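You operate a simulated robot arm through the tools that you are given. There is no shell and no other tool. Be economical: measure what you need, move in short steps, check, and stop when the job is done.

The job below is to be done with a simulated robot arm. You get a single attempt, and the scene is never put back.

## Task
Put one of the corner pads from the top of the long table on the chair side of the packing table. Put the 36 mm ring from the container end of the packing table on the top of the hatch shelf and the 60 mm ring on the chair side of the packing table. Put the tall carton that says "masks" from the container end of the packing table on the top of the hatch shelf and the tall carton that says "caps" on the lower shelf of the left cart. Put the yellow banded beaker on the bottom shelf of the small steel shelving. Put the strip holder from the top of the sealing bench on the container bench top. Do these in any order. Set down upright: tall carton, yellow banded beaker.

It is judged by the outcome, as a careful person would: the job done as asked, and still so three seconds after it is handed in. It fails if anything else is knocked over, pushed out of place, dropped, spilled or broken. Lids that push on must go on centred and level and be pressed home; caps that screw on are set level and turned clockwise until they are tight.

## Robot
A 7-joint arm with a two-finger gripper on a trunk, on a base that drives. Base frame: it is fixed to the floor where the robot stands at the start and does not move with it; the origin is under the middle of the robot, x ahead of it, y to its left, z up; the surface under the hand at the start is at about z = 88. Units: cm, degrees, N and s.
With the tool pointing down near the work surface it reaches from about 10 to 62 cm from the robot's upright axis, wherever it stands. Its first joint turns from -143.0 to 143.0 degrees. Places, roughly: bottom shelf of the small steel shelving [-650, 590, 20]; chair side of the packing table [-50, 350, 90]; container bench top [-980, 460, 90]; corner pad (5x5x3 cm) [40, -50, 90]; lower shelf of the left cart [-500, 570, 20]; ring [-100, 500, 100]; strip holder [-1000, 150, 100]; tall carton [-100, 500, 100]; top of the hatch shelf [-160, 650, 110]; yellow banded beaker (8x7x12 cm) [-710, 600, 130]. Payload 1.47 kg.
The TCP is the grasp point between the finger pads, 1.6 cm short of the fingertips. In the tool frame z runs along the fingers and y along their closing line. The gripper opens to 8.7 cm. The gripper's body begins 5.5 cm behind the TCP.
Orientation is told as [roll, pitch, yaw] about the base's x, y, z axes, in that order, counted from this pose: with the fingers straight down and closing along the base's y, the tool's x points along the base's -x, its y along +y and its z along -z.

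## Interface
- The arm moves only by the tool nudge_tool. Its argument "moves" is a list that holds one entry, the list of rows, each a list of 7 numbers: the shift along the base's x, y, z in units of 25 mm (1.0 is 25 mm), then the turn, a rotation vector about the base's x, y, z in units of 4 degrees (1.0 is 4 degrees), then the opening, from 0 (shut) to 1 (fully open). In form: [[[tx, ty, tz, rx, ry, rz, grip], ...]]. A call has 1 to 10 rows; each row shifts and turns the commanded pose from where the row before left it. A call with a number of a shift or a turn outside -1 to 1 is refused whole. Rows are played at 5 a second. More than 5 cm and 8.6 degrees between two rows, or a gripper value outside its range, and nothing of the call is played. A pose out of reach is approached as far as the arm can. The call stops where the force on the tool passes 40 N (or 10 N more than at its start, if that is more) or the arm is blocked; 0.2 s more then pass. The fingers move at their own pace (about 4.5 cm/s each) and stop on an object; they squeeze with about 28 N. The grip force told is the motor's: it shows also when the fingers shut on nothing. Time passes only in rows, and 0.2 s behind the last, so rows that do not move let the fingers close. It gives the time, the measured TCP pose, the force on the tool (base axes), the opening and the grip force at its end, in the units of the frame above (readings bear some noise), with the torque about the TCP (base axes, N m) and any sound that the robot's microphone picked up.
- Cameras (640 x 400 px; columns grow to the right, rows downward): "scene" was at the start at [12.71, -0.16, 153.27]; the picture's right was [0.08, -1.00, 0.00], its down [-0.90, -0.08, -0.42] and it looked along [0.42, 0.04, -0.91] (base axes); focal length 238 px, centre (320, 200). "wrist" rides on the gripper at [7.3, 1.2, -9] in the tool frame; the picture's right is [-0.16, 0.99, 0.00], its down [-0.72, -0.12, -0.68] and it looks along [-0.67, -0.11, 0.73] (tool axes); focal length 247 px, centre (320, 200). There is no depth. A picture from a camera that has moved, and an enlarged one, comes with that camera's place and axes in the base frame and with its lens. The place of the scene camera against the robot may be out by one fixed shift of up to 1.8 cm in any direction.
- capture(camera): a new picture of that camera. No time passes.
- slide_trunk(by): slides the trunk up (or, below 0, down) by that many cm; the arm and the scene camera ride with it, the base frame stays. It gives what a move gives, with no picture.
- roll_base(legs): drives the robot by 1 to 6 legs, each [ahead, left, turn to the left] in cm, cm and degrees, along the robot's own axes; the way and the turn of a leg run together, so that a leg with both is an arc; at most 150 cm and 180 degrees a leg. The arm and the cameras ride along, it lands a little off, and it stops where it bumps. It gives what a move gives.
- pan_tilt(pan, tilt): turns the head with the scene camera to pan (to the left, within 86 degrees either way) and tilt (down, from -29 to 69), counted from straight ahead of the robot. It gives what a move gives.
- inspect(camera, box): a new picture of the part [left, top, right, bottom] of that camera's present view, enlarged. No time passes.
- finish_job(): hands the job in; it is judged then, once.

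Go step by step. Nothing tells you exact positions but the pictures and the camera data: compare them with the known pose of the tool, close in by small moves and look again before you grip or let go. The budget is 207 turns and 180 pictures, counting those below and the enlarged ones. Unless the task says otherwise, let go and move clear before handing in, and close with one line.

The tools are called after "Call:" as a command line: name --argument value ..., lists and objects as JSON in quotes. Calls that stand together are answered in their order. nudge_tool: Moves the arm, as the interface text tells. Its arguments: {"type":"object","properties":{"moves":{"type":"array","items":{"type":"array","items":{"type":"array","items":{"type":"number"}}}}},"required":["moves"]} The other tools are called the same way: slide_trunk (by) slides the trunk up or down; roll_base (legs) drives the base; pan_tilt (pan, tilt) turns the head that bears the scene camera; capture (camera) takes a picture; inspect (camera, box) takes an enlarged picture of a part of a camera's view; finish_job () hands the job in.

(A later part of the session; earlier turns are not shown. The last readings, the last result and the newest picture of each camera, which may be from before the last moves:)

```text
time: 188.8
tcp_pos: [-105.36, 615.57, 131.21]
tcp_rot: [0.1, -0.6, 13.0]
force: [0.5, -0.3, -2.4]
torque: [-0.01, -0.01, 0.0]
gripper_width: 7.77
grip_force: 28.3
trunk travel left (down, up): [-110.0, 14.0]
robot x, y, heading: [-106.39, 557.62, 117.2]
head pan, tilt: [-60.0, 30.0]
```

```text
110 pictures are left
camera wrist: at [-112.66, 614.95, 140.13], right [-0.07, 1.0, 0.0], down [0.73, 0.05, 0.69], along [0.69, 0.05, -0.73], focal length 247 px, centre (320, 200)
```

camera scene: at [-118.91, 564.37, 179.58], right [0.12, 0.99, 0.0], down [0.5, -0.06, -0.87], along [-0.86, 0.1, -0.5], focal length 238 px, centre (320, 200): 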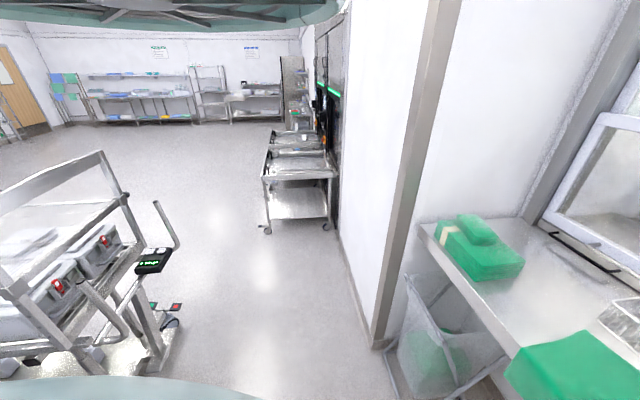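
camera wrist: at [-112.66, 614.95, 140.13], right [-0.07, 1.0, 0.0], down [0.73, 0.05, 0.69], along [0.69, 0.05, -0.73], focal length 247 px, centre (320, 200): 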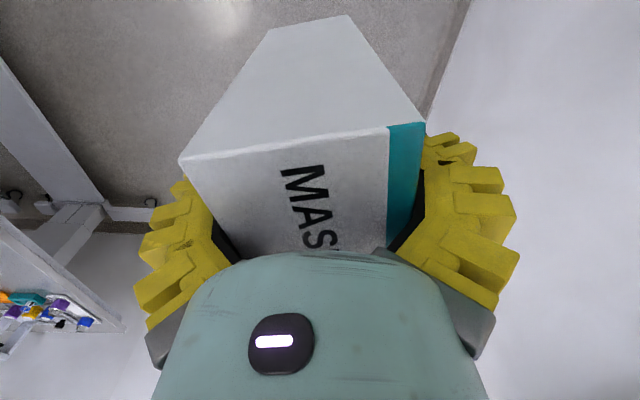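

The free spot on the hatch shelf is around (-163, 637), between the green stack and the cloth. I raise a little and drive there diagonally.

Call:
slide_trunk --by 4

Call:
roll_base --legs '[[44.7, 42.2, 0]]'

Call:
capture --camera "wrist"

Call:
pan_tilt --pan 0 --tilt 45

Call:
capture --camera "scene"

```text
time: 189.6
tcp_pos: [-105.32, 615.55, 135.31]
tcp_rot: [0.0, -0.5, 13.1]
force: [-0.7, -0.7, -3.3]
torque: [0.0, -0.04, 0.01]
gripper_width: 7.78
grip_force: 27.6
trunk travel left (down, up): [-114.0, 10.0]
robot x, y, heading: [-106.29, 557.38, 117.0]
head pan, tilt: [-60.0, 30.0]
```

```text
time: 193.1
tcp_pos: [-162.45, 636.07, 135.19]
tcp_rot: [0.0, -0.7, 12.3]
force: [-0.1, -0.3, -2.2]
torque: [0.01, -0.02, -0.06]
gripper_width: 7.78
grip_force: 28.5
trunk travel left (down, up): [-114.0, 10.0]
robot x, y, heading: [-164.62, 578.79, 116.5]
head pan, tilt: [-60.0, 30.0]
```

```text
109 pictures are left
camera wrist: at [-169.76, 635.54, 144.13], right [-0.06, 1.0, 0.0], down [0.73, 0.04, 0.69], along [0.69, 0.04, -0.73], focal length 247 px, centre (320, 200)
```

wrist: 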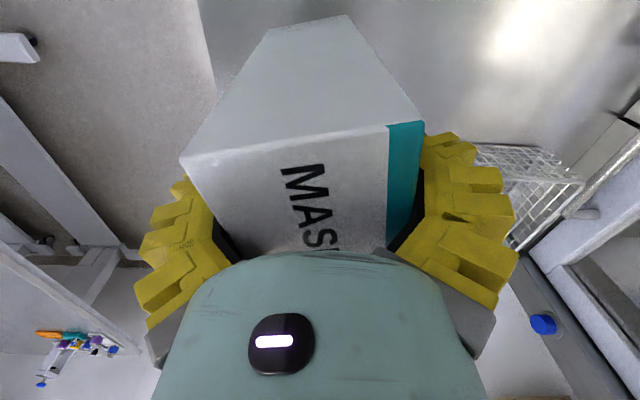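

```text
time: 194.3
tcp_pos: [-162.49, 636.13, 135.24]
tcp_rot: [0.1, -0.7, 12.3]
force: [0.2, -0.7, -3.3]
torque: [-0.02, 0.02, 0.0]
gripper_width: 7.77
grip_force: 28.0
trunk travel left (down, up): [-114.0, 10.0]
robot x, y, heading: [-164.62, 578.07, 116.5]
head pan, tilt: [0.0, 45.0]
```

```text
108 pictures are left
camera scene: at [-176.18, 584.98, 182.02], right [0.14, 0.99, 0.0], down [0.64, -0.09, -0.76], along [-0.76, 0.1, -0.65], focal length 238 px, centre (320, 200)
```

scene: 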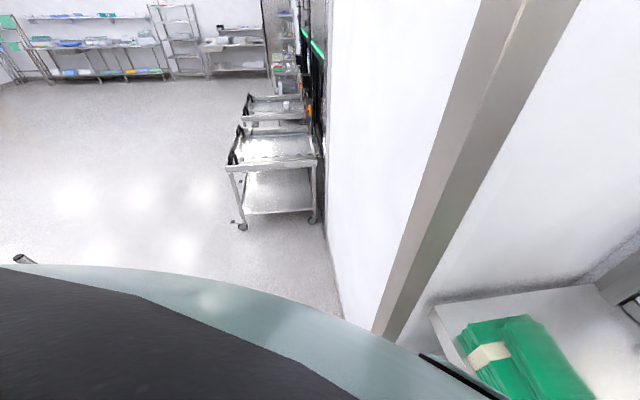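

I'm over the shelf with the carton inside the edge. I lower with the trunk in stages.

Call:
slide_trunk --by -8.5

Call:
capture --camera "wrist"

```text
time: 195.3
tcp_pos: [-162.42, 636.01, 127.68]
tcp_rot: [-0.1, -0.5, 12.4]
force: [-2.5, -3.2, 12.8]
torque: [0.02, -0.06, 0.01]
gripper_width: 7.65
grip_force: 28.3
trunk travel left (down, up): [-106.3, 17.7]
robot x, y, heading: [-164.59, 577.9, 116.5]
head pan, tilt: [0.0, 45.0]
stopped: the force on the tool passed its limit at 44 N (the readings are from after the stop); the commanded pose is now the measured one
```

```text
107 pictures are left
camera wrist: at [-169.74, 635.58, 136.56], right [-0.06, 1.0, 0.0], down [0.73, 0.04, 0.69], along [0.69, 0.04, -0.73], focal length 247 px, centre (320, 200)
```

wrist: 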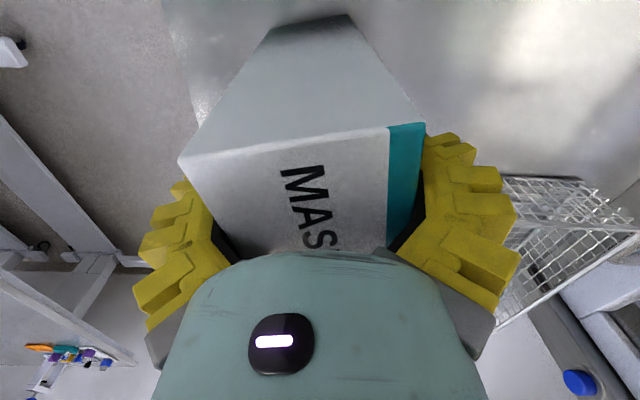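

Contact with the shelf (top at about z 110.5). I open and check before rising.

Call:
nudge_tool --moves '[[[0, 0, 0, 0, 0, 0, 0.9], [0, 0, 0, 0, 0, 0, 1], [0, 0, 0, 0, 0, 0, 1], [0, 0, 0, 0, 0, 0, 1]]]'

Call:
slide_trunk --by 3

Call:
capture --camera "wrist"

```text
time: 196.3
tcp_pos: [-162.46, 635.98, 127.71]
tcp_rot: [-0.2, -0.4, 12.3]
force: [1.3, -1.1, 4.0]
torque: [0.05, 0.06, -0.01]
gripper_width: 8.98
grip_force: 8.6
trunk travel left (down, up): [-106.3, 17.7]
robot x, y, heading: [-164.34, 577.94, 116.6]
head pan, tilt: [0.0, 45.0]
```

```text
time: 197.1
tcp_pos: [-162.47, 636.14, 130.5]
tcp_rot: [-0.2, -0.5, 12.4]
force: [0.6, -0.2, 0.3]
torque: [0.04, 0.0, -0.04]
gripper_width: 8.69
grip_force: 0.1
trunk travel left (down, up): [-109.3, 14.7]
robot x, y, heading: [-164.31, 578.05, 116.5]
head pan, tilt: [0.0, 45.0]
```

```text
106 pictures are left
camera wrist: at [-169.74, 635.51, 139.48], right [-0.06, 1.0, 0.0], down [0.73, 0.04, 0.69], along [0.69, 0.04, -0.73], focal length 247 px, centre (320, 200)
```

wrist: 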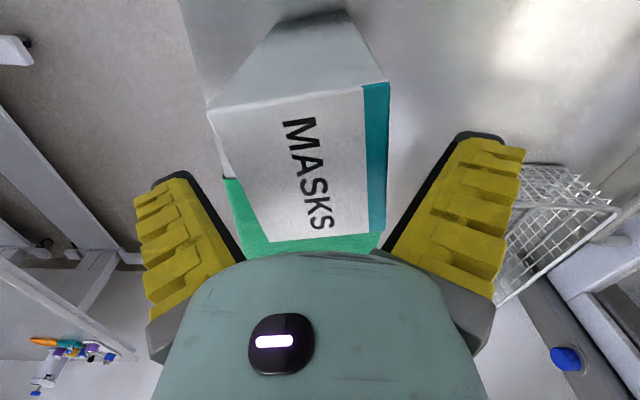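

Released cleanly and standing. I rise clear and check that it stands.

Call:
slide_trunk --by 10

Call:
capture --camera "wrist"

```text
time: 198.4
tcp_pos: [-162.4, 636.08, 140.47]
tcp_rot: [-0.1, -0.5, 12.3]
force: [0.1, 0.1, 0.1]
torque: [0.0, 0.04, -0.04]
gripper_width: 8.68
grip_force: 0.2
trunk travel left (down, up): [-119.3, 4.7]
robot x, y, heading: [-164.45, 578.41, 116.4]
head pan, tilt: [0.0, 45.0]
```

```text
105 pictures are left
camera wrist: at [-169.73, 635.51, 149.48], right [-0.06, 1.0, 0.0], down [0.73, 0.04, 0.69], along [0.69, 0.04, -0.73], focal length 247 px, centre (320, 200)
```

wrist: 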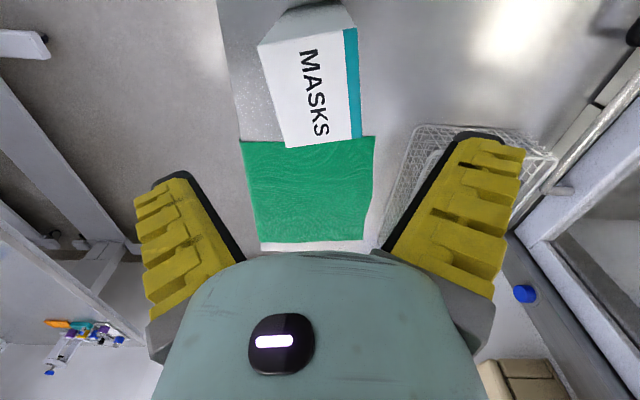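

MASKS stands on the hatch shelf. Next the blue 36 mm ring: I drive back and turn to the table again.

Call:
roll_base --legs '[[-44.7, -42.2, 0], [0, 0, -90], [0, 0, -86]]'

Call:
nudge_tool --moves '[[[0, 0, 0, 0, 0, 1, 1], [0, 0, 0, 0, 0, 1, 1], [0, 0, 0, 0, 0, 1, 1], [0, 0, 0, 0, 0, 1, 1], [0, 0, 0, 0, 0, 1, 1], [0, 0, 0, 0, 0, 1, 1], [0, 0, 0, 0, 0, 1, 1], [0, 0, 0, 0, 0, 1, 1], [0, 0, 0, 0, 0, 1, 1], [0, 0, 0, 0, 0, 1, 1]]]'

Call:
nudge_tool --moves '[[[0.3, 0.1, 0, 0, 0, 1, 1], [0.3, 0.1, 0, 0, 0, 1, 1], [0.3, 0.1, 0, 0, 0, 1, 1], [0.3, 0.1, 0, 0, 0, 1, 1], [0.3, 0.1, 0, 0, 0, 1, 1], [0.3, 0.1, 0, 0, 0, 1, 1], [0.3, 0.1, 0, 0, 0, 1, 1], [0.3, 0.1, 0, 0, 0, 1, 1]]]'

Call:
capture --camera "wrist"

```text
time: 209.4
tcp_pos: [-105.91, 499.06, 140.43]
tcp_rot: [-0.1, -0.5, -164.6]
force: [0.2, -0.4, 0.0]
torque: [-0.01, -0.02, -0.04]
gripper_width: 8.72
grip_force: 0.0
trunk travel left (down, up): [-119.3, 4.7]
robot x, y, heading: [-106.85, 556.76, -60.7]
head pan, tilt: [0.0, 45.0]
```

```text
time: 211.6
tcp_pos: [-106.0, 498.99, 140.56]
tcp_rot: [-0.1, -0.6, -124.6]
force: [-0.4, 0.1, 0.4]
torque: [0.02, 0.03, -0.03]
gripper_width: 8.69
grip_force: 0.1
trunk travel left (down, up): [-119.3, 4.7]
robot x, y, heading: [-106.86, 556.66, -60.5]
head pan, tilt: [0.0, 45.0]
```

```text
time: 213.4
tcp_pos: [-100.57, 498.11, 140.31]
tcp_rot: [-0.1, -0.4, -92.5]
force: [0.0, 0.4, 0.0]
torque: [0.0, -0.01, 0.0]
gripper_width: 8.68
grip_force: 0.1
out of reach, approached as far as the arm can: row 1, 2, 3, 4, 5, 6, 7, 8
trunk travel left (down, up): [-119.3, 4.7]
robot x, y, heading: [-106.88, 556.82, -60.5]
head pan, tilt: [0.0, 45.0]
```

```text
104 pictures are left
camera wrist: at [-98.99, 505.32, 149.14], right [0.98, -0.2, 0.0], down [-0.15, -0.71, 0.68], along [-0.14, -0.67, -0.73], focal length 247 px, centre (320, 200)
```

wrist: 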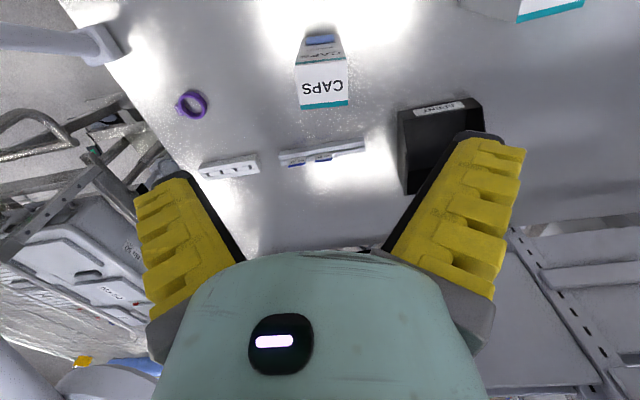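

I shift the base 20 cm east and draw the hand inward toward the blue ring.

Call:
roll_base --legs '[[9.85, 17.4, 0]]'

Call:
nudge_tool --moves '[[[0, 0.8, 0, 0, 0, 0, 1], [0, 0.8, 0, 0, 0, 0, 1], [0, 0.8, 0, 0, 0, 0, 1], [0, 0.2, -0.6, 0, 0, 0, 1], [0, 0, -0.8, 0, 0, 0, 1], [0, 0, -0.8, 0, 0, 0, 1], [0, 0, -0.8, 0, 0, 0, 1], [0, 0, -0.8, 0, 0, 0, 1]]]'

Call:
capture --camera "wrist"

```text
time: 215.0
tcp_pos: [-80.8, 498.11, 140.23]
tcp_rot: [-0.1, -0.4, -92.8]
force: [0.0, 0.3, -0.8]
torque: [0.0, 0.01, 0.01]
gripper_width: 8.71
grip_force: 0.1
trunk travel left (down, up): [-119.3, 4.7]
robot x, y, heading: [-87.1, 557.02, -60.8]
head pan, tilt: [0.0, 45.0]
```

```text
time: 216.8
tcp_pos: [-80.78, 498.58, 130.49]
tcp_rot: [-0.1, -0.5, -92.8]
force: [0.3, -0.2, 0.0]
torque: [0.0, -0.01, 0.01]
gripper_width: 8.7
grip_force: 0.1
out of reach, approached as far as the arm can: row 1, 2, 3
trunk travel left (down, up): [-119.3, 4.7]
robot x, y, heading: [-86.9, 556.63, -60.6]
head pan, tilt: [0.0, 45.0]
```

```text
103 pictures are left
camera wrist: at [-79.17, 505.82, 139.47], right [0.98, -0.21, 0.0], down [-0.15, -0.71, 0.69], along [-0.14, -0.67, -0.73], focal length 247 px, centre (320, 200)
```

wrist: 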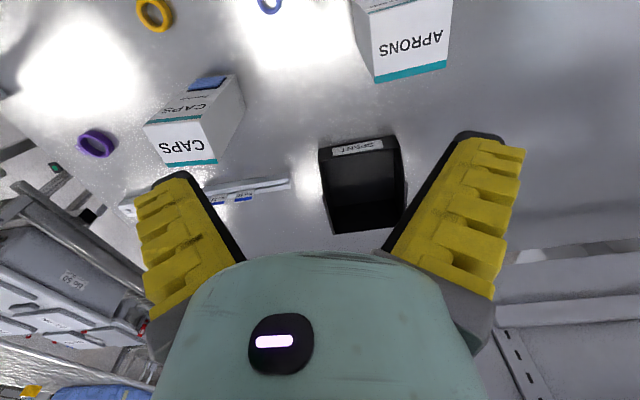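

Now lower, I pull inward toward the ring and continue down.

Call:
nudge_tool --moves '[[[-0.1, 0.4, -0.6, 0, 0, 0, 1], [-0.1, 0.4, -0.6, 0, 0, 0, 1], [-0.1, 0.4, -0.6, 0, 0, 0, 1], [-0.1, 0.4, -0.6, 0, 0, 0, 1], [-0.1, 0.2, -0.6, 0, 0, 0, 1], [-0.1, 0, -0.6, 0, 0, 0, 1]]]'

Call:
capture --camera "wrist"

```text
time: 218.2
tcp_pos: [-82.28, 502.95, 121.74]
tcp_rot: [-0.1, -0.4, -92.9]
force: [-0.4, -0.1, -0.5]
torque: [0.02, -0.02, 0.0]
gripper_width: 8.7
grip_force: 0.1
trunk travel left (down, up): [-119.3, 4.7]
robot x, y, heading: [-87.0, 556.49, -60.7]
head pan, tilt: [0.0, 45.0]
```

```text
102 pictures are left
camera wrist: at [-80.66, 510.24, 130.62], right [0.98, -0.21, 0.0], down [-0.15, -0.71, 0.69], along [-0.14, -0.67, -0.73], focal length 247 px, centre (320, 200)
```

wrist: 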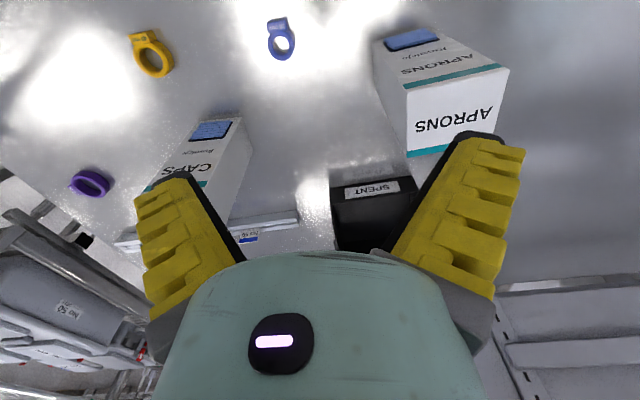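

The blue ring is at about (-87.3, 503.9), lug toward +y. I move over it, and lower the trunk.

Call:
nudge_tool --moves '[[[-0.5, 0.1, 0, 0, 0, 0.3, 1], [-0.5, 0.1, 0, 0, 0, 0.3, 1], [-0.5, 0.1, 0, 0, 0, 0, 1], [-0.5, 0.1, 0, 0, 0, 0, 1]]]'

Call:
slide_trunk --by -19

Call:
capture --camera "wrist"

```text
time: 219.2
tcp_pos: [-87.2, 504.12, 121.65]
tcp_rot: [-0.1, -0.3, -90.3]
force: [-0.1, -1.1, -0.3]
torque: [0.01, -0.02, -0.02]
gripper_width: 8.69
grip_force: 0.1
trunk travel left (down, up): [-119.3, 4.7]
robot x, y, heading: [-87.32, 557.0, -60.7]
head pan, tilt: [0.0, 45.0]
```

```text
time: 221.3
tcp_pos: [-87.2, 504.05, 102.73]
tcp_rot: [-0.1, -0.4, -90.4]
force: [-0.1, 0.5, 0.6]
torque: [-0.02, 0.02, -0.01]
gripper_width: 8.7
grip_force: 0.0
trunk travel left (down, up): [-100.3, 23.7]
robot x, y, heading: [-87.15, 556.86, -60.7]
head pan, tilt: [0.0, 45.0]
```

```text
101 pictures are left
camera wrist: at [-85.91, 511.35, 111.61], right [0.99, -0.16, 0.0], down [-0.12, -0.72, 0.69], along [-0.11, -0.68, -0.73], focal length 247 px, centre (320, 200)
```

wrist: 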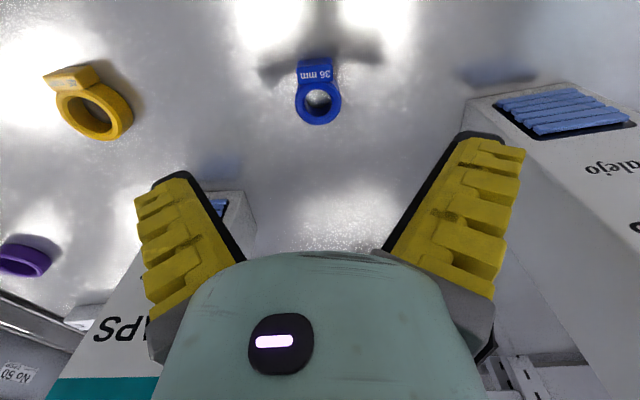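

Centred over the blue ring. I descend to z≈92.3.

Call:
nudge_tool --moves '[[[0, -0.2, -0.8, 0, 0, 0, 1], [0, -0.05, -0.8, 0, 0, 0, 1], [0, 0, -0.8, 0, 0, 0, 1], [0, 0, -0.8, 0, 0, 0, 1], [0, 0, -0.5, 0, 0, 0, 1], [0, 0, -0.4, 0, 0, 0, 1]]]'

Call:
capture --camera "wrist"

```text
time: 222.7
tcp_pos: [-86.99, 504.15, 100.28]
tcp_rot: [-0.1, -0.3, -90.3]
force: [-0.1, 0.6, 0.1]
torque: [-0.01, 0.0, 0.01]
gripper_width: 8.7
grip_force: 0.0
out of reach, approached as far as the arm can: row 1, 2, 3, 4, 5, 6
trunk travel left (down, up): [-100.3, 23.7]
robot x, y, heading: [-87.36, 556.87, -60.7]
head pan, tilt: [0.0, 45.0]
```

```text
100 pictures are left
camera wrist: at [-85.63, 511.38, 109.26], right [0.99, -0.16, 0.0], down [-0.12, -0.72, 0.69], along [-0.11, -0.68, -0.73], focal length 247 px, centre (320, 200)
```

wrist: 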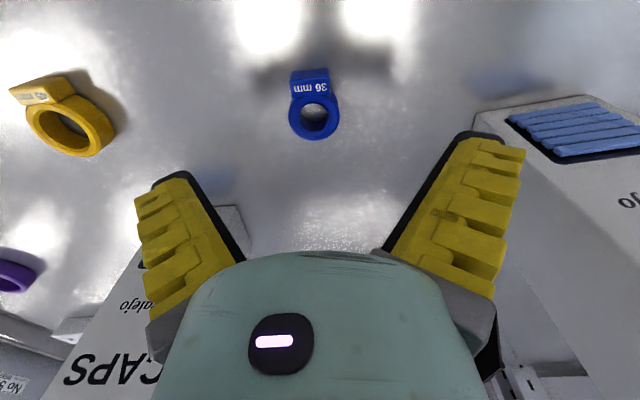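

I shift slightly and lower with the trunk instead.

Call:
nudge_tool --moves '[[[-0.08, -0.16, 0.6, 0, 0, 0, 1], [-0.08, -0.16, 0.4, 0, 0, 0, 1]]]'

Call:
slide_trunk --by -9.8

Call:
capture --camera "wrist"

```text
time: 223.3
tcp_pos: [-87.42, 503.39, 102.77]
tcp_rot: [-0.1, -0.4, -90.5]
force: [0.2, 0.6, -0.6]
torque: [0.05, 0.0, -0.01]
gripper_width: 8.7
grip_force: 0.1
trunk travel left (down, up): [-100.3, 23.7]
robot x, y, heading: [-86.86, 556.58, -60.8]
head pan, tilt: [0.0, 45.0]
```

```text
time: 224.6
tcp_pos: [-87.42, 503.36, 93.13]
tcp_rot: [-0.1, -0.4, -90.5]
force: [1.1, -0.5, 0.7]
torque: [-0.01, 0.01, -0.03]
gripper_width: 8.69
grip_force: 0.1
trunk travel left (down, up): [-90.5, 33.5]
robot x, y, heading: [-86.89, 556.7, -61.0]
head pan, tilt: [0.0, 45.0]
```

```text
99 pictures are left
camera wrist: at [-86.03, 510.64, 101.95], right [0.99, -0.16, 0.0], down [-0.12, -0.72, 0.69], along [-0.11, -0.68, -0.73], focal length 247 px, centre (320, 200)
```

wrist: 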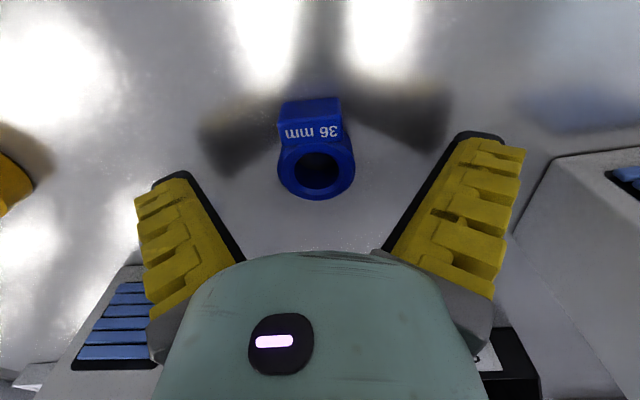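

Ring is right between the fingers. I lower slightly, close and lift.

Call:
nudge_tool --moves '[[[0, 0, -0.2, 0, 0, 0, 1], [0, 0, 0, 0, 0, 0, 0.5], [0, 0, 0, 0, 0, 0, 0], [0, 0, 0, 0, 0, 0, 0], [0, 0, 0, 0, 0, 0, 0], [0, 0, 0, 0, 0, 0, 0]]]'

Call:
nudge_tool --moves '[[[0, 0, 0.2, 0, 0, 0, 0], [0, 0, 0.4, 0, 0, 0, 0], [0, 0, 0.8, 0, 0, 0, 0], [0, 0, 1, 0, 0, 0, 0]]]'

Call:
capture --camera "wrist"

```text
time: 226.0
tcp_pos: [-87.23, 503.12, 92.66]
tcp_rot: [-0.1, -0.7, -90.3]
force: [3.1, 4.1, 23.8]
torque: [0.28, -0.16, -0.04]
gripper_width: 2.68
grip_force: 27.8
trunk travel left (down, up): [-90.5, 33.5]
robot x, y, heading: [-87.03, 556.98, -60.7]
head pan, tilt: [0.0, 45.0]
```

```text
time: 227.0
tcp_pos: [-87.44, 503.36, 98.63]
tcp_rot: [-0.2, -0.4, -90.4]
force: [0.1, -0.5, -0.5]
torque: [-0.02, 0.03, 0.02]
gripper_width: 2.7
grip_force: 27.8
trunk travel left (down, up): [-90.5, 33.5]
robot x, y, heading: [-87.23, 557.17, -60.9]
head pan, tilt: [0.0, 45.0]
```

```text
98 pictures are left
camera wrist: at [-86.16, 510.67, 107.49], right [0.99, -0.17, 0.0], down [-0.12, -0.72, 0.69], along [-0.11, -0.68, -0.73], focal length 247 px, centre (320, 200)
```

wrist: 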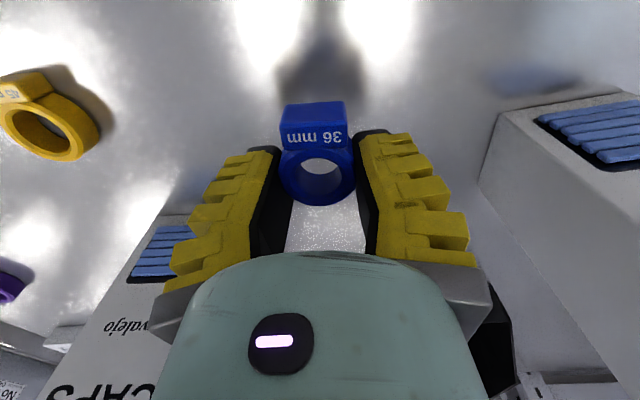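

The 36 mm ring is held (2.7 cm). I raise it, turn to the hatch and drive so the ring is over the strip between MASKS and the cloth.

Call:
slide_trunk --by 31

Call:
roll_base --legs '[[0, 0, 90], [0, 0, 90.5], [47, 47.5, 0]]'

Call:
nudge_tool --moves '[[[0, 0, 0, 0, 0, 1, 0], [0, 0, 0, 0, 0, 1, 0], [0, 0, 0, 0, 0, 1, 0], [0, 0, 0, 0, 0, 1, 0], [0, 0, 0, 0, 0, 1, 0], [0, 0, 0, 0, 0, 1, 0], [0, 0, 0, 0, 0, 1, 0], [0, 0, 0, 0, 0, 1, 0], [0, 0, 0, 0, 0, 1, 0], [0, 0, 0, 0, 0, 1, 0]]]'

Call:
capture --camera "wrist"

```text
time: 230.1
tcp_pos: [-87.39, 503.4, 129.55]
tcp_rot: [-0.2, -0.5, -90.4]
force: [0.0, -0.1, 0.4]
torque: [-0.03, -0.06, -0.01]
gripper_width: 2.71
grip_force: 27.7
trunk travel left (down, up): [-121.5, 2.5]
robot x, y, heading: [-86.85, 556.9, -60.8]
head pan, tilt: [0.0, 45.0]
```

```text
time: 241.4
tcp_pos: [-152.08, 628.58, 129.59]
tcp_rot: [-0.1, -0.4, 89.4]
force: [-0.7, 0.2, -0.1]
torque: [-0.03, -0.04, 0.01]
gripper_width: 2.6
grip_force: 28.1
trunk travel left (down, up): [-121.5, 2.5]
robot x, y, heading: [-152.72, 575.12, 119.3]
head pan, tilt: [0.0, 45.0]
```

```text
time: 243.7
tcp_pos: [-152.25, 628.6, 129.45]
tcp_rot: [-0.1, -0.3, 129.4]
force: [0.2, 0.4, -0.1]
torque: [-0.02, 0.02, -0.01]
gripper_width: 2.59
grip_force: 28.1
trunk travel left (down, up): [-121.5, 2.5]
robot x, y, heading: [-152.68, 575.39, 119.3]
head pan, tilt: [0.0, 45.0]
```

```text
97 pictures are left
camera wrist: at [-148.25, 622.13, 138.44], right [-0.86, -0.51, 0.0], down [-0.37, 0.63, 0.68], along [-0.35, 0.59, -0.73], focal length 247 px, centre (320, 200)
```

wrist: 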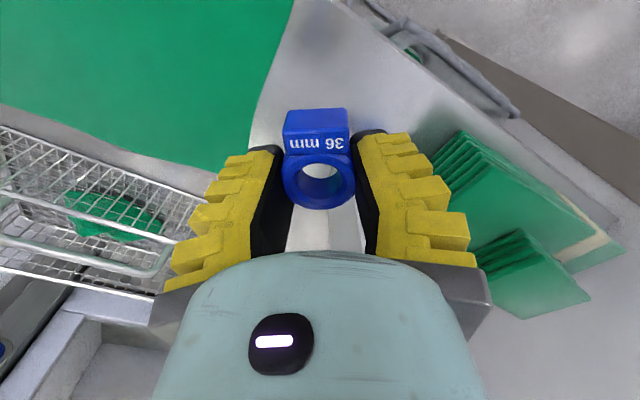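

Ring is over the bare strip beside the cloth. I turn 28° more and lower.

Call:
nudge_tool --moves '[[[0, 0, 0, 0, 0, 1, 0], [0, 0, 0, 0, 0, 1, 0], [0, 0, 0, 0, 0, 1, 0], [0, 0, 0, 0, 0, 1, 0], [0, 0, 0, 0, 0, 1, 0], [0, 0, 0, 0, 0, 1, 0], [0, 0, 0, 0, 0, 1, 0]]]'

Call:
slide_trunk --by -14.5

Call:
capture --camera "wrist"

```text
time: 245.2
tcp_pos: [-152.11, 628.68, 129.56]
tcp_rot: [-0.1, -0.5, 157.4]
force: [-0.6, -0.5, 0.2]
torque: [0.0, 0.01, 0.0]
gripper_width: 2.58
grip_force: 27.7
trunk travel left (down, up): [-121.5, 2.5]
robot x, y, heading: [-152.63, 575.44, 119.2]
head pan, tilt: [0.0, 45.0]
```

```text
time: 247.0
tcp_pos: [-152.11, 628.69, 115.16]
tcp_rot: [-0.1, -0.5, 157.4]
force: [-0.1, 0.6, -0.6]
torque: [0.01, 0.03, -0.02]
gripper_width: 2.58
grip_force: 27.8
trunk travel left (down, up): [-107.0, 17.0]
robot x, y, heading: [-152.37, 575.22, 119.0]
head pan, tilt: [0.0, 45.0]
```

```text
96 pictures are left
camera wrist: at [-145.67, 624.63, 123.96], right [-0.53, -0.85, 0.0], down [-0.62, 0.38, 0.68], along [-0.58, 0.36, -0.73], focal length 247 px, centre (320, 200)
```

wrist: 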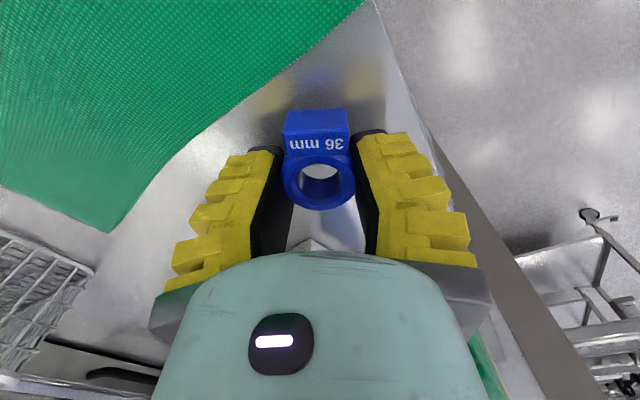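

Clear. I lower in small steps to contact.

Call:
nudge_tool --moves '[[[0, 0, -0.3, 0, 0, 0, 0], [0, 0, -0.25, 0, 0, 0, 0], [0, 0, -0.15, 0, 0, 0, 0], [0, 0, -0.12, 0, 0, 0, 0], [0, 0, -0.1, 0, 0, 0, 0]]]'

```text
time: 247.8
tcp_pos: [-152.19, 628.53, 113.6]
tcp_rot: [0.3, -0.2, 157.2]
force: [-5.9, -6.5, 29.9]
torque: [-0.01, 0.01, 0.04]
gripper_width: 2.63
grip_force: 27.9
trunk travel left (down, up): [-107.0, 17.0]
robot x, y, heading: [-152.8, 575.16, 119.0]
head pan, tilt: [0.0, 45.0]
stopped in row 4: the force on the tool passed its limit at 47 N (the readings are from after the stop); the commanded pose is now the measured one
```

Call:
nudge_tool --moves '[[[0, 0, 0.08, 0, 0, 0, 0], [0, 0, 0, 0, 0, 0, 0.5], [0, 0, 0, 0, 0, 0, 0.6], [0, 0, 0, 0, 0, 0, 0.6], [0, 0, 0.3, 0, 0, 0, 0.6], [0, 0, 0.8, 0, 0, 0, 0.6]]]'

Call:
capture --camera "wrist"

```text
time: 249.2
tcp_pos: [-152.25, 628.41, 116.31]
tcp_rot: [0.3, -0.2, 157.3]
force: [-0.7, -0.7, -0.3]
torque: [-0.01, 0.02, 0.02]
gripper_width: 5.73
grip_force: 4.0
trunk travel left (down, up): [-107.0, 17.0]
robot x, y, heading: [-152.84, 574.77, 119.1]
head pan, tilt: [0.0, 45.0]
```

```text
95 pictures are left
camera wrist: at [-145.76, 624.54, 125.27], right [-0.53, -0.85, 0.01], down [-0.62, 0.39, 0.68], along [-0.58, 0.36, -0.73], focal length 247 px, centre (320, 200)
```

wrist: 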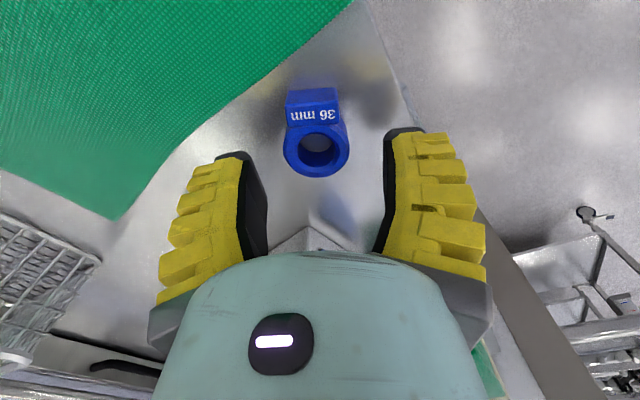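

The 36 mm ring is on the hatch shelf. For CAPS, destined for a low shelf, I want a horizontal grip from the side; I go back to the table and turn the hand.

Call:
slide_trunk --by 14

Call:
inspect --camera "wrist" --box '[160, 0, 480, 260]'

Call:
roll_base --legs '[[-47, -47.5, 0], [0, 0, -90], [0, 0, -90.5], [-7, -12, 0]]'

Call:
nudge_tool --moves '[[[0, 0, 0, 0, 0, -1, 1], [0, 0, 0, 0, 0, -1, 1], [0, 0, 0, 0, 0, -1, 1], [0, 0, 0, 0, 0, -1, 1], [0, 0, 0, 0, 0, -1, 1], [0, 0, 0, 0, 0, -1, 1], [0, 0, 0, 0, 0, -1, 1], [0, 0, 0, 0, 0, -1, 1], [0, 0, 0, 0, 0, -1, 1], [0, 0, 0, 0, 0, -1, 1]]]'

Call:
nudge_tool --moves '[[[0, 0, 0, 0, 0, -1, 1], [0, 0, 0, 0, 0, -1, 1], [0, 0, 0, 0, 0, -1, 1], [0, 0, 0, 0, 0, -1, 1], [0, 0, 0, 0, 0, -1, 1], [0, 0, 0, 0, 0, -1, 1], [0, 0, 0, 0, 0, -0.8, 1]]]'

```text
time: 250.8
tcp_pos: [-152.2, 628.4, 130.28]
tcp_rot: [0.4, -0.1, 157.2]
force: [-0.3, 0.1, 0.2]
torque: [-0.02, -0.02, 0.0]
gripper_width: 5.73
grip_force: 3.4
trunk travel left (down, up): [-121.0, 3.0]
robot x, y, heading: [-152.82, 575.36, 118.9]
head pan, tilt: [0.0, 45.0]
```

```text
1.54 times, centred on (320, 130) of wrist
camera zoom: at [-145.71, 624.52, 139.26], right [-0.53, -0.85, 0.01], down [-0.62, 0.39, 0.68], along [-0.58, 0.36, -0.73], focal length 380 px, centre (320, 308)
```

zoom: 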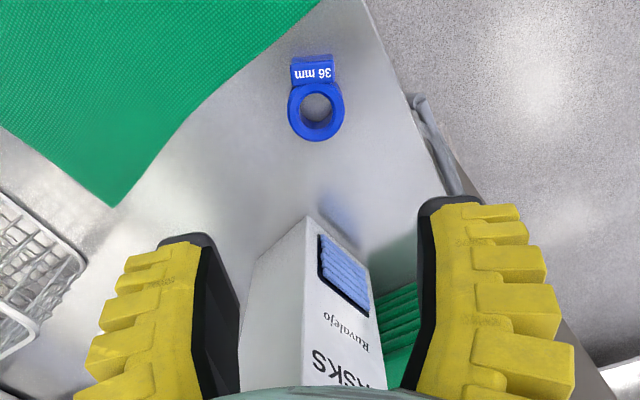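

```text
time: 263.2
tcp_pos: [-104.75, 505.09, 130.36]
tcp_rot: [0.3, -0.2, -24.9]
force: [0.2, -0.4, -0.4]
torque: [-0.03, 0.02, 0.0]
gripper_width: 5.72
grip_force: 3.7
trunk travel left (down, up): [-121.0, 3.0]
robot x, y, heading: [-102.26, 557.99, -63.3]
head pan, tilt: [0.0, 45.0]
```

```text
time: 265.4
tcp_pos: [-104.74, 505.18, 130.35]
tcp_rot: [0.3, -0.2, -65.0]
force: [0.6, -0.3, 0.7]
torque: [0.01, 0.02, 0.02]
gripper_width: 8.69
grip_force: 0.1
trunk travel left (down, up): [-121.0, 3.0]
robot x, y, heading: [-102.13, 558.44, -63.5]
head pan, tilt: [0.0, 45.0]
```

```text
time: 267.0
tcp_pos: [-104.79, 505.2, 130.41]
tcp_rot: [0.3, -0.2, -92.2]
force: [-0.5, -0.8, 0.1]
torque: [0.0, 0.03, 0.02]
gripper_width: 8.72
grip_force: 0.1
trunk travel left (down, up): [-121.0, 3.0]
robot x, y, heading: [-102.15, 558.44, -63.3]
head pan, tilt: [0.0, 45.0]
```

Both hatch items stand well. Now I tilt the hand toward horizontal.

Call:
nudge_tool --moves '[[[0, -0.1, 0, -1, 0, 0, 1], [0, -0.1, 0, -1, 0, 0, 1], [0, -0.1, 0, -1, 0, 0, 1], [0, -0.1, 0, -1, 0, 0, 1], [0, -0.1, 0, -1, 0, 0, 1], [0, -0.1, 0, -1, 0, 0, 1], [0, -0.1, 0, -1, 0, 0, 1], [0, -0.1, 0, -1, 0, 0, 1], [0, -0.1, 0, -1, 0, 0, 1], [0, -0.1, 0, -1, 0, 0, 1]]]'

Call:
nudge_tool --moves '[[[0, 0, 0, -1, 0, 0, 1], [0, 0, 0, -1, 0, 0, 1], [0, 0, 0, -1, 0, 0, 1], [0, 0, 0, -1, 0, 0, 1], [0, 0, 0, -1, 0, 0, 1], [0, 0, 0, -1, 0, 0, 1], [0, 0, 0, -1, 0, 0, 1], [0, 0, 0, -1, 0, 0, 1], [0, 0, 0, -1, 0, 0, 1]]]'

Call:
capture --camera "wrist"

```text
time: 268.8
tcp_pos: [-97.78, 501.28, 130.19]
tcp_rot: [1.8, -30.1, -81.0]
force: [0.3, -0.4, -0.3]
torque: [0.04, -0.03, -0.04]
gripper_width: 8.72
grip_force: 0.0
trunk travel left (down, up): [-121.0, 3.0]
robot x, y, heading: [-101.96, 558.17, -63.2]
head pan, tilt: [0.0, 45.0]
stopped in row 8: the arm was blocked; the commanded pose is now the measured one
```

```text
time: 270.8
tcp_pos: [-97.43, 495.74, 129.23]
tcp_rot: [-4.7, -59.9, -74.9]
force: [-0.6, -0.3, 0.7]
torque: [0.0, -0.01, 0.0]
gripper_width: 8.71
grip_force: 0.0
out of reach, approached as far as the arm can: row 3, 4, 5, 6, 7, 8
trunk travel left (down, up): [-121.0, 3.0]
robot x, y, heading: [-102.3, 558.63, -63.2]
head pan, tilt: [0.0, 45.0]
```

```text
93 pictures are left
camera wrist: at [-98.39, 507.11, 127.32], right [0.99, 0.11, 0.1], down [-0.12, 0.21, 0.97], along [0.09, -0.97, 0.22], focal length 247 px, centre (320, 200)
```

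wrist: 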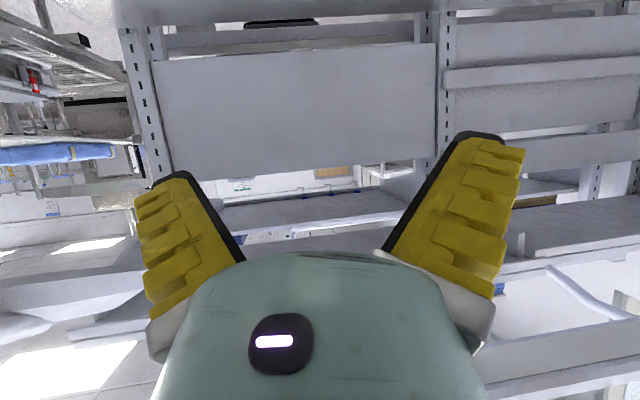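

The tilt of 60° puts the camera underneath, fine. I back off north of CAPS, correct the yaw by -16° and lower the trunk so that the carton comes into view.

Call:
nudge_tool --moves '[[[-0.2, 0.8, 0, 0, 0, -0.7, 1], [-0.2, 0.8, 0, 0, 0, -0.7, 1], [-0.2, 0.8, 0, 0, 0, -0.7, 1], [-0.2, 0.8, 0, 0, 0, -0.7, 1], [-0.2, 0.8, 0, 0, 0, -0.7, 1], [-0.2, 0.8, 0, 0, 0, -0.7, 1]]]'

Call:
capture --camera "wrist"

```text
time: 272.2
tcp_pos: [-100.34, 506.87, 127.56]
tcp_rot: [-4.0, -60.2, -92.0]
force: [-0.1, -0.4, -0.4]
torque: [0.01, 0.01, 0.01]
gripper_width: 8.67
grip_force: 0.1
out of reach, approached as far as the arm can: row 5, 6
trunk travel left (down, up): [-121.0, 3.0]
robot x, y, heading: [-102.09, 558.48, -63.3]
head pan, tilt: [0.0, 45.0]
```

```text
92 pictures are left
camera wrist: at [-98.02, 518.08, 125.7], right [0.98, -0.17, 0.1], down [-0.06, 0.24, 0.97], along [-0.19, -0.96, 0.22], focal length 247 px, centre (320, 200)
```

wrist: 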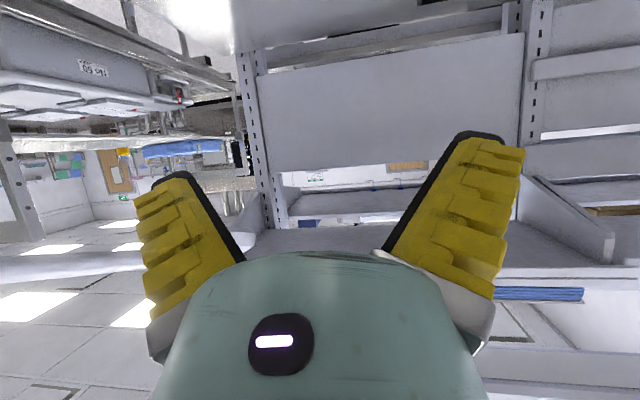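

I lower the trunk 24 cm to bring the hand level with the carton's upper part.

Call:
slide_trunk --by -24.5

Call:
capture --camera "wrist"

```text
time: 274.7
tcp_pos: [-100.4, 506.89, 103.12]
tcp_rot: [-4.3, -60.2, -91.7]
force: [0.2, -0.5, 0.0]
torque: [0.02, -0.04, -0.02]
gripper_width: 8.68
grip_force: 0.1
trunk travel left (down, up): [-96.5, 27.5]
robot x, y, heading: [-101.89, 558.48, -63.2]
head pan, tilt: [0.0, 45.0]
```

```text
91 pictures are left
camera wrist: at [-98.17, 518.12, 101.21], right [0.98, -0.17, 0.1], down [-0.06, 0.24, 0.97], along [-0.19, -0.96, 0.22], focal length 247 px, centre (320, 200)
```

wrist: 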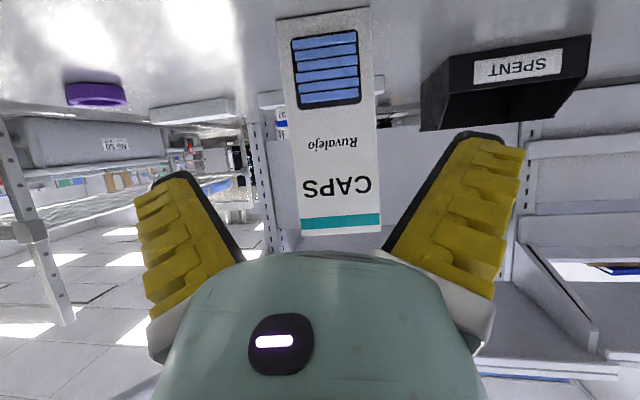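

The CAPS front face is squarely ahead. I advance to near the carton and check.

Call:
nudge_tool --moves '[[[-0.05, -0.8, 0, 0, 0, 0, 1], [-0.05, -0.8, 0, 0, 0, 0, 1], [-0.05, -0.8, 0, 0, 0, 0, 1], [-0.05, -0.8, 0, 0, 0, 0, 1], [0, -0.8, 0, 0, 0, 0, 1]]]'

Call:
capture --camera "wrist"

```text
time: 275.9
tcp_pos: [-101.36, 496.89, 103.16]
tcp_rot: [-4.6, -60.0, -92.1]
force: [0.6, 0.2, 0.1]
torque: [-0.05, 0.02, -0.01]
gripper_width: 8.7
grip_force: 0.1
trunk travel left (down, up): [-96.5, 27.5]
robot x, y, heading: [-102.19, 558.58, -63.2]
head pan, tilt: [0.0, 45.0]
```

```text
90 pictures are left
camera wrist: at [-99.02, 508.11, 101.21], right [0.98, -0.18, 0.1], down [-0.05, 0.24, 0.97], along [-0.2, -0.95, 0.22], focal length 247 px, centre (320, 200)
```

wrist: 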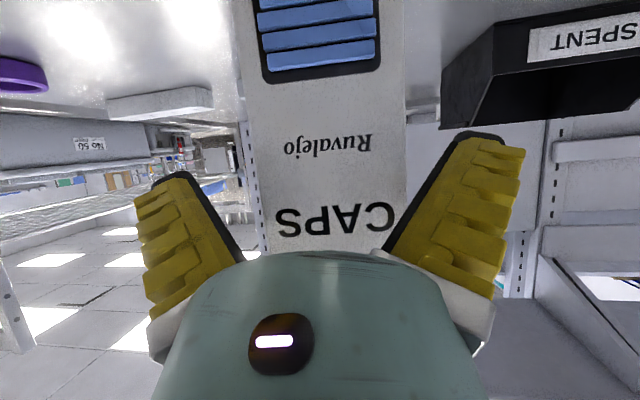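

Centred. I push in further, watching the force, then close.

Call:
nudge_tool --moves '[[[0, -0.3, 0, 0, 0, 0, 1], [0, -0.3, 0, 0, 0, 0, 1], [0, -0.2, 0, 0, 0, 0, 1]]]'

Call:
capture --camera "wrist"

```text
time: 276.7
tcp_pos: [-101.27, 495.11, 103.12]
tcp_rot: [-4.7, -60.1, -92.0]
force: [-0.8, 0.3, 0.0]
torque: [0.0, 0.02, 0.01]
gripper_width: 8.7
grip_force: 0.1
trunk travel left (down, up): [-96.5, 27.5]
robot x, y, heading: [-102.14, 558.62, -63.1]
head pan, tilt: [0.0, 45.0]
```

```text
89 pictures are left
camera wrist: at [-98.89, 506.21, 101.24], right [0.98, -0.18, 0.1], down [-0.05, 0.23, 0.97], along [-0.2, -0.96, 0.22], focal length 247 px, centre (320, 200)
```

wrist: 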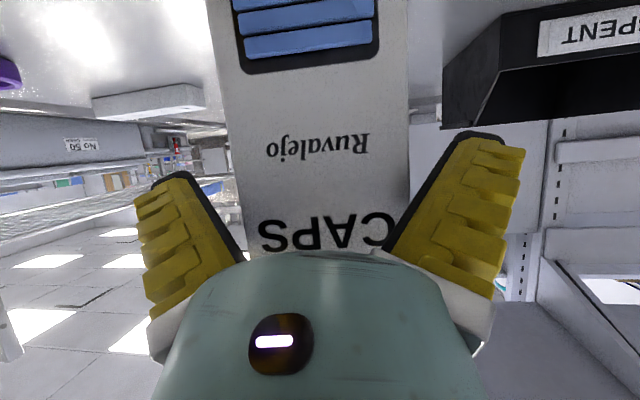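

Call:
nudge_tool --moves '[[[0, -0.2, 0, 0, 0, 0, 1], [0, 0, 0, 0, 0, 0, 0.7], [0, 0, 0, 0, 0, 0, 0], [0, 0, 0, 0, 0, 0, 0], [0, 0, 0, 0, 0, 0, 0], [0, 0, 0, 0, 0, 0, 0]]]'

Call:
capture --camera "wrist"

```text
time: 278.1
tcp_pos: [-101.12, 494.48, 103.13]
tcp_rot: [-4.5, -60.0, -91.7]
force: [-1.2, -0.8, -0.9]
torque: [-0.14, 0.0, -0.01]
gripper_width: 7.81
grip_force: 28.4
trunk travel left (down, up): [-96.5, 27.5]
robot x, y, heading: [-102.58, 558.03, -63.2]
head pan, tilt: [0.0, 45.0]
```

```text
88 pictures are left
camera wrist: at [-98.83, 505.66, 101.23], right [0.98, -0.18, 0.1], down [-0.05, 0.24, 0.97], along [-0.2, -0.96, 0.22], focal length 247 px, centre (320, 200)
```

wrist: 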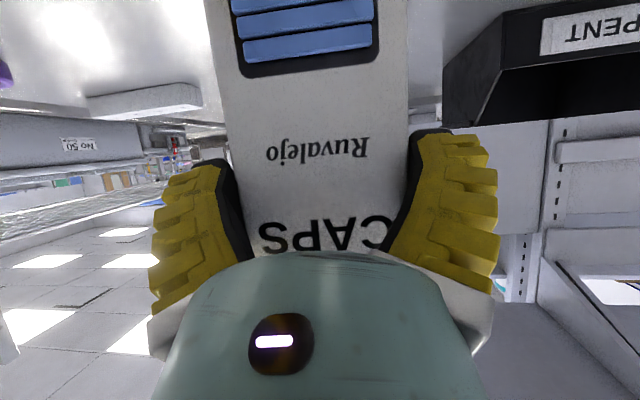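

CAPS is gripped. I lift a little and check it hangs straight.

Call:
slide_trunk --by 4

Call:
capture --camera "wrist"

```text
time: 278.9
tcp_pos: [-101.25, 494.58, 107.06]
tcp_rot: [-4.6, -59.8, -91.8]
force: [-0.3, -0.5, -2.8]
torque: [0.07, -0.02, 0.01]
gripper_width: 7.79
grip_force: 28.2
trunk travel left (down, up): [-100.5, 23.5]
robot x, y, heading: [-102.44, 558.42, -63.3]
head pan, tilt: [0.0, 45.0]
```

```text
87 pictures are left
camera wrist: at [-98.86, 505.74, 105.18], right [0.98, -0.18, 0.1], down [-0.05, 0.23, 0.97], along [-0.2, -0.96, 0.22], focal length 247 px, centre (320, 200)
```

wrist: 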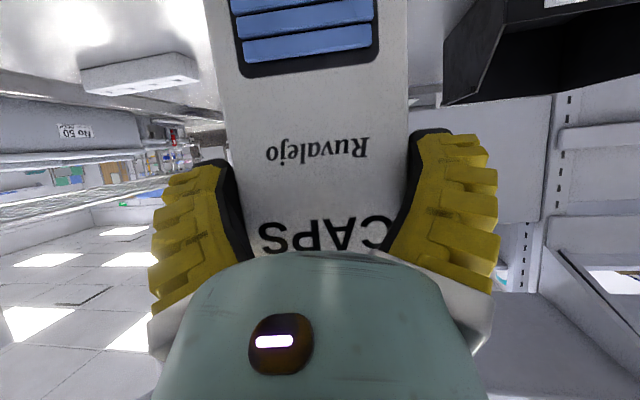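

Held straight. I raise it well clear, swing the hand to the east and back out of the aisle westwards.

Call:
slide_trunk --by 20

Call:
roll_base --legs '[[0, 0, 90], [-84.6, 43.1, 0], [-84.6, 43.1, 0], [0, -60, 0]]'

Call:
capture --camera "scene"

Call:
capture --camera "wrist"

```text
time: 281.1
tcp_pos: [-101.21, 494.54, 126.94]
tcp_rot: [-4.6, -60.0, -91.9]
force: [-0.5, 0.2, -2.5]
torque: [0.09, 0.01, 0.0]
gripper_width: 7.82
grip_force: 27.7
trunk travel left (down, up): [-120.5, 3.5]
robot x, y, heading: [-102.13, 558.41, -63.0]
head pan, tilt: [0.0, 45.0]
```

```text
time: 297.5
tcp_pos: [-200.92, 506.61, 127.02]
tcp_rot: [-4.7, -60.0, -0.9]
force: [-0.4, -0.1, -2.8]
torque: [-0.02, 0.1, -0.01]
gripper_width: 7.56
grip_force: 27.7
trunk travel left (down, up): [-120.5, 3.5]
robot x, y, heading: [-264.67, 505.01, 27.9]
head pan, tilt: [0.0, 45.0]
```

```text
86 pictures are left
camera scene: at [-258.06, 515.39, 187.67], right [0.99, -0.11, 0.0], down [-0.08, -0.71, -0.7], along [0.08, 0.69, -0.72], focal length 238 px, centre (320, 200)
```

scene: 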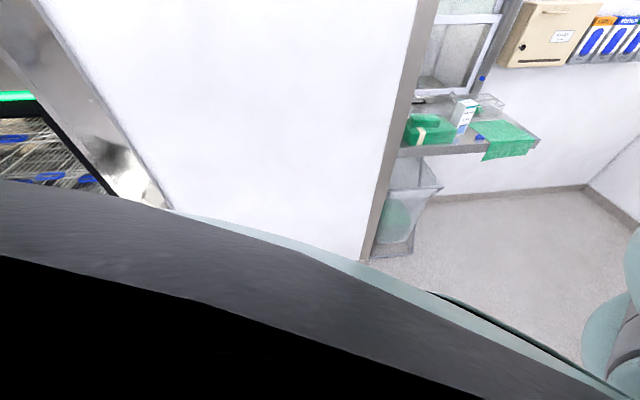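

```text
85 pictures are left
camera wrist: at [-212.09, 508.71, 125.2], right [0.16, 0.98, 0.1], down [-0.23, -0.06, 0.97], along [0.96, -0.18, 0.22], focal length 247 px, centre (320, 200)
```

wrist: 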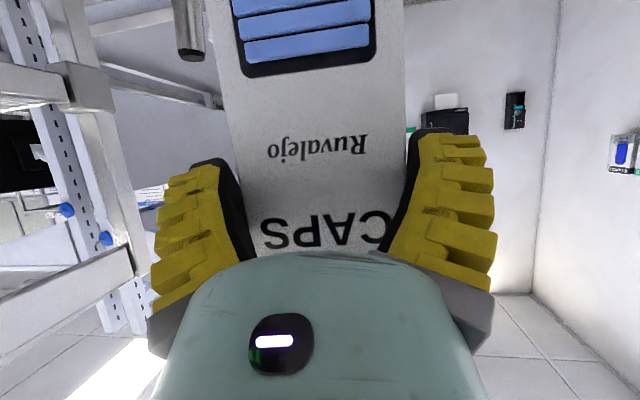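

MASKS and ring look fine on the hatch from here. I go further west into the open and look at the sterilizer carts.

Call:
roll_base --legs '[[-120, 20, 0], [0, 0, 60]]'

Call:
pan_tilt --pan 60 --tilt 25

Call:
capture --camera "scene"

```text
time: 306.4
tcp_pos: [-351.74, 522.27, 126.98]
tcp_rot: [-4.6, -60.0, 58.8]
force: [0.9, -0.5, -3.1]
torque: [-0.06, 0.06, -0.03]
gripper_width: 7.31
grip_force: 27.5
trunk travel left (down, up): [-120.5, 3.5]
robot x, y, heading: [-382.12, 466.33, 87.4]
head pan, tilt: [0.0, 45.0]
```

```text
time: 307.7
tcp_pos: [-351.71, 522.4, 127.08]
tcp_rot: [-4.7, -59.9, 58.8]
force: [0.2, 0.1, -3.6]
torque: [-0.05, 0.03, 0.03]
gripper_width: 7.32
grip_force: 28.6
trunk travel left (down, up): [-120.5, 3.5]
robot x, y, heading: [-382.1, 466.43, 87.4]
head pan, tilt: [60.0, 25.0]
```

```text
84 pictures are left
camera scene: at [-390.11, 477.53, 190.83], right [0.54, 0.84, 0.0], down [0.36, -0.23, -0.91], along [-0.76, 0.49, -0.42], focal length 238 px, centre (320, 200)
```

scene: 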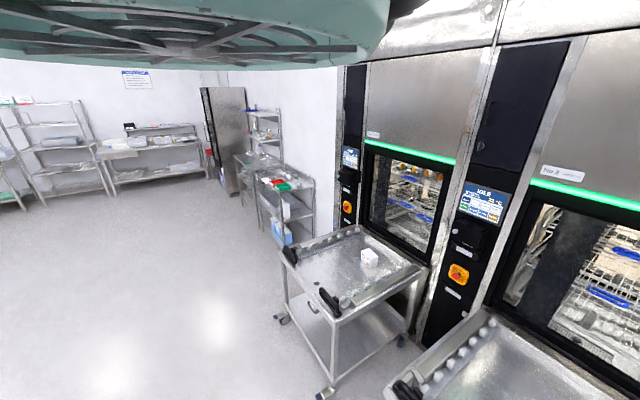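

The grip reading is slowly shrinking (7.8→7.3); I check the carton in the wrist view.

Call:
capture --camera "wrist"

Call:
inspect --camera "scene" --box '[260, 200, 460, 400]'

```text
83 pictures are left
camera wrist: at [-359.06, 513.55, 125.19], right [-0.77, 0.64, 0.1], down [-0.07, -0.23, 0.97], along [0.64, 0.74, 0.22], focal length 247 px, centre (320, 200)
```

wrist: 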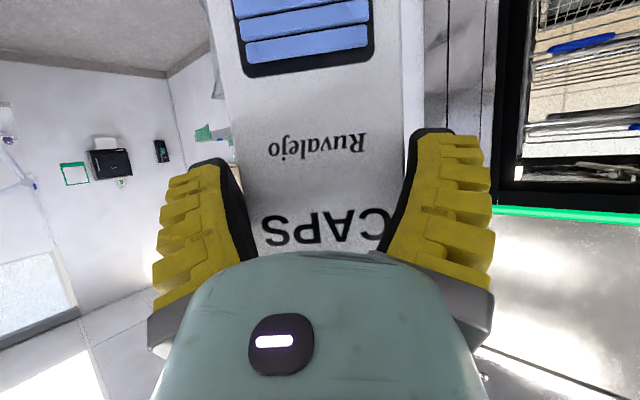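

```text
2.00 times, centred on (360, 300) of scene
camera zoom: at [-390.11, 477.53, 190.83], right [0.54, 0.84, 0.0], down [0.36, -0.23, -0.91], along [-0.76, 0.49, -0.42], focal length 476 px, centre (240, 0)
```

zoom: 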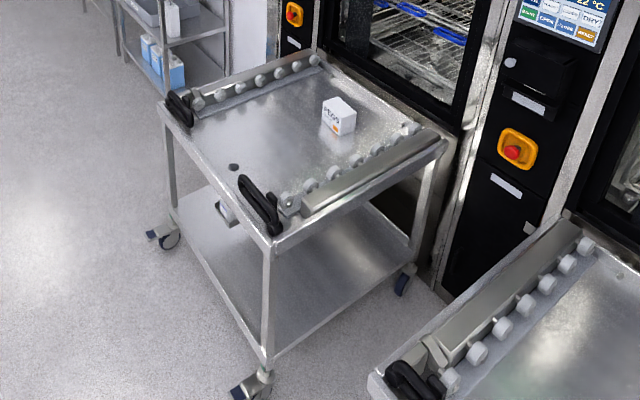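

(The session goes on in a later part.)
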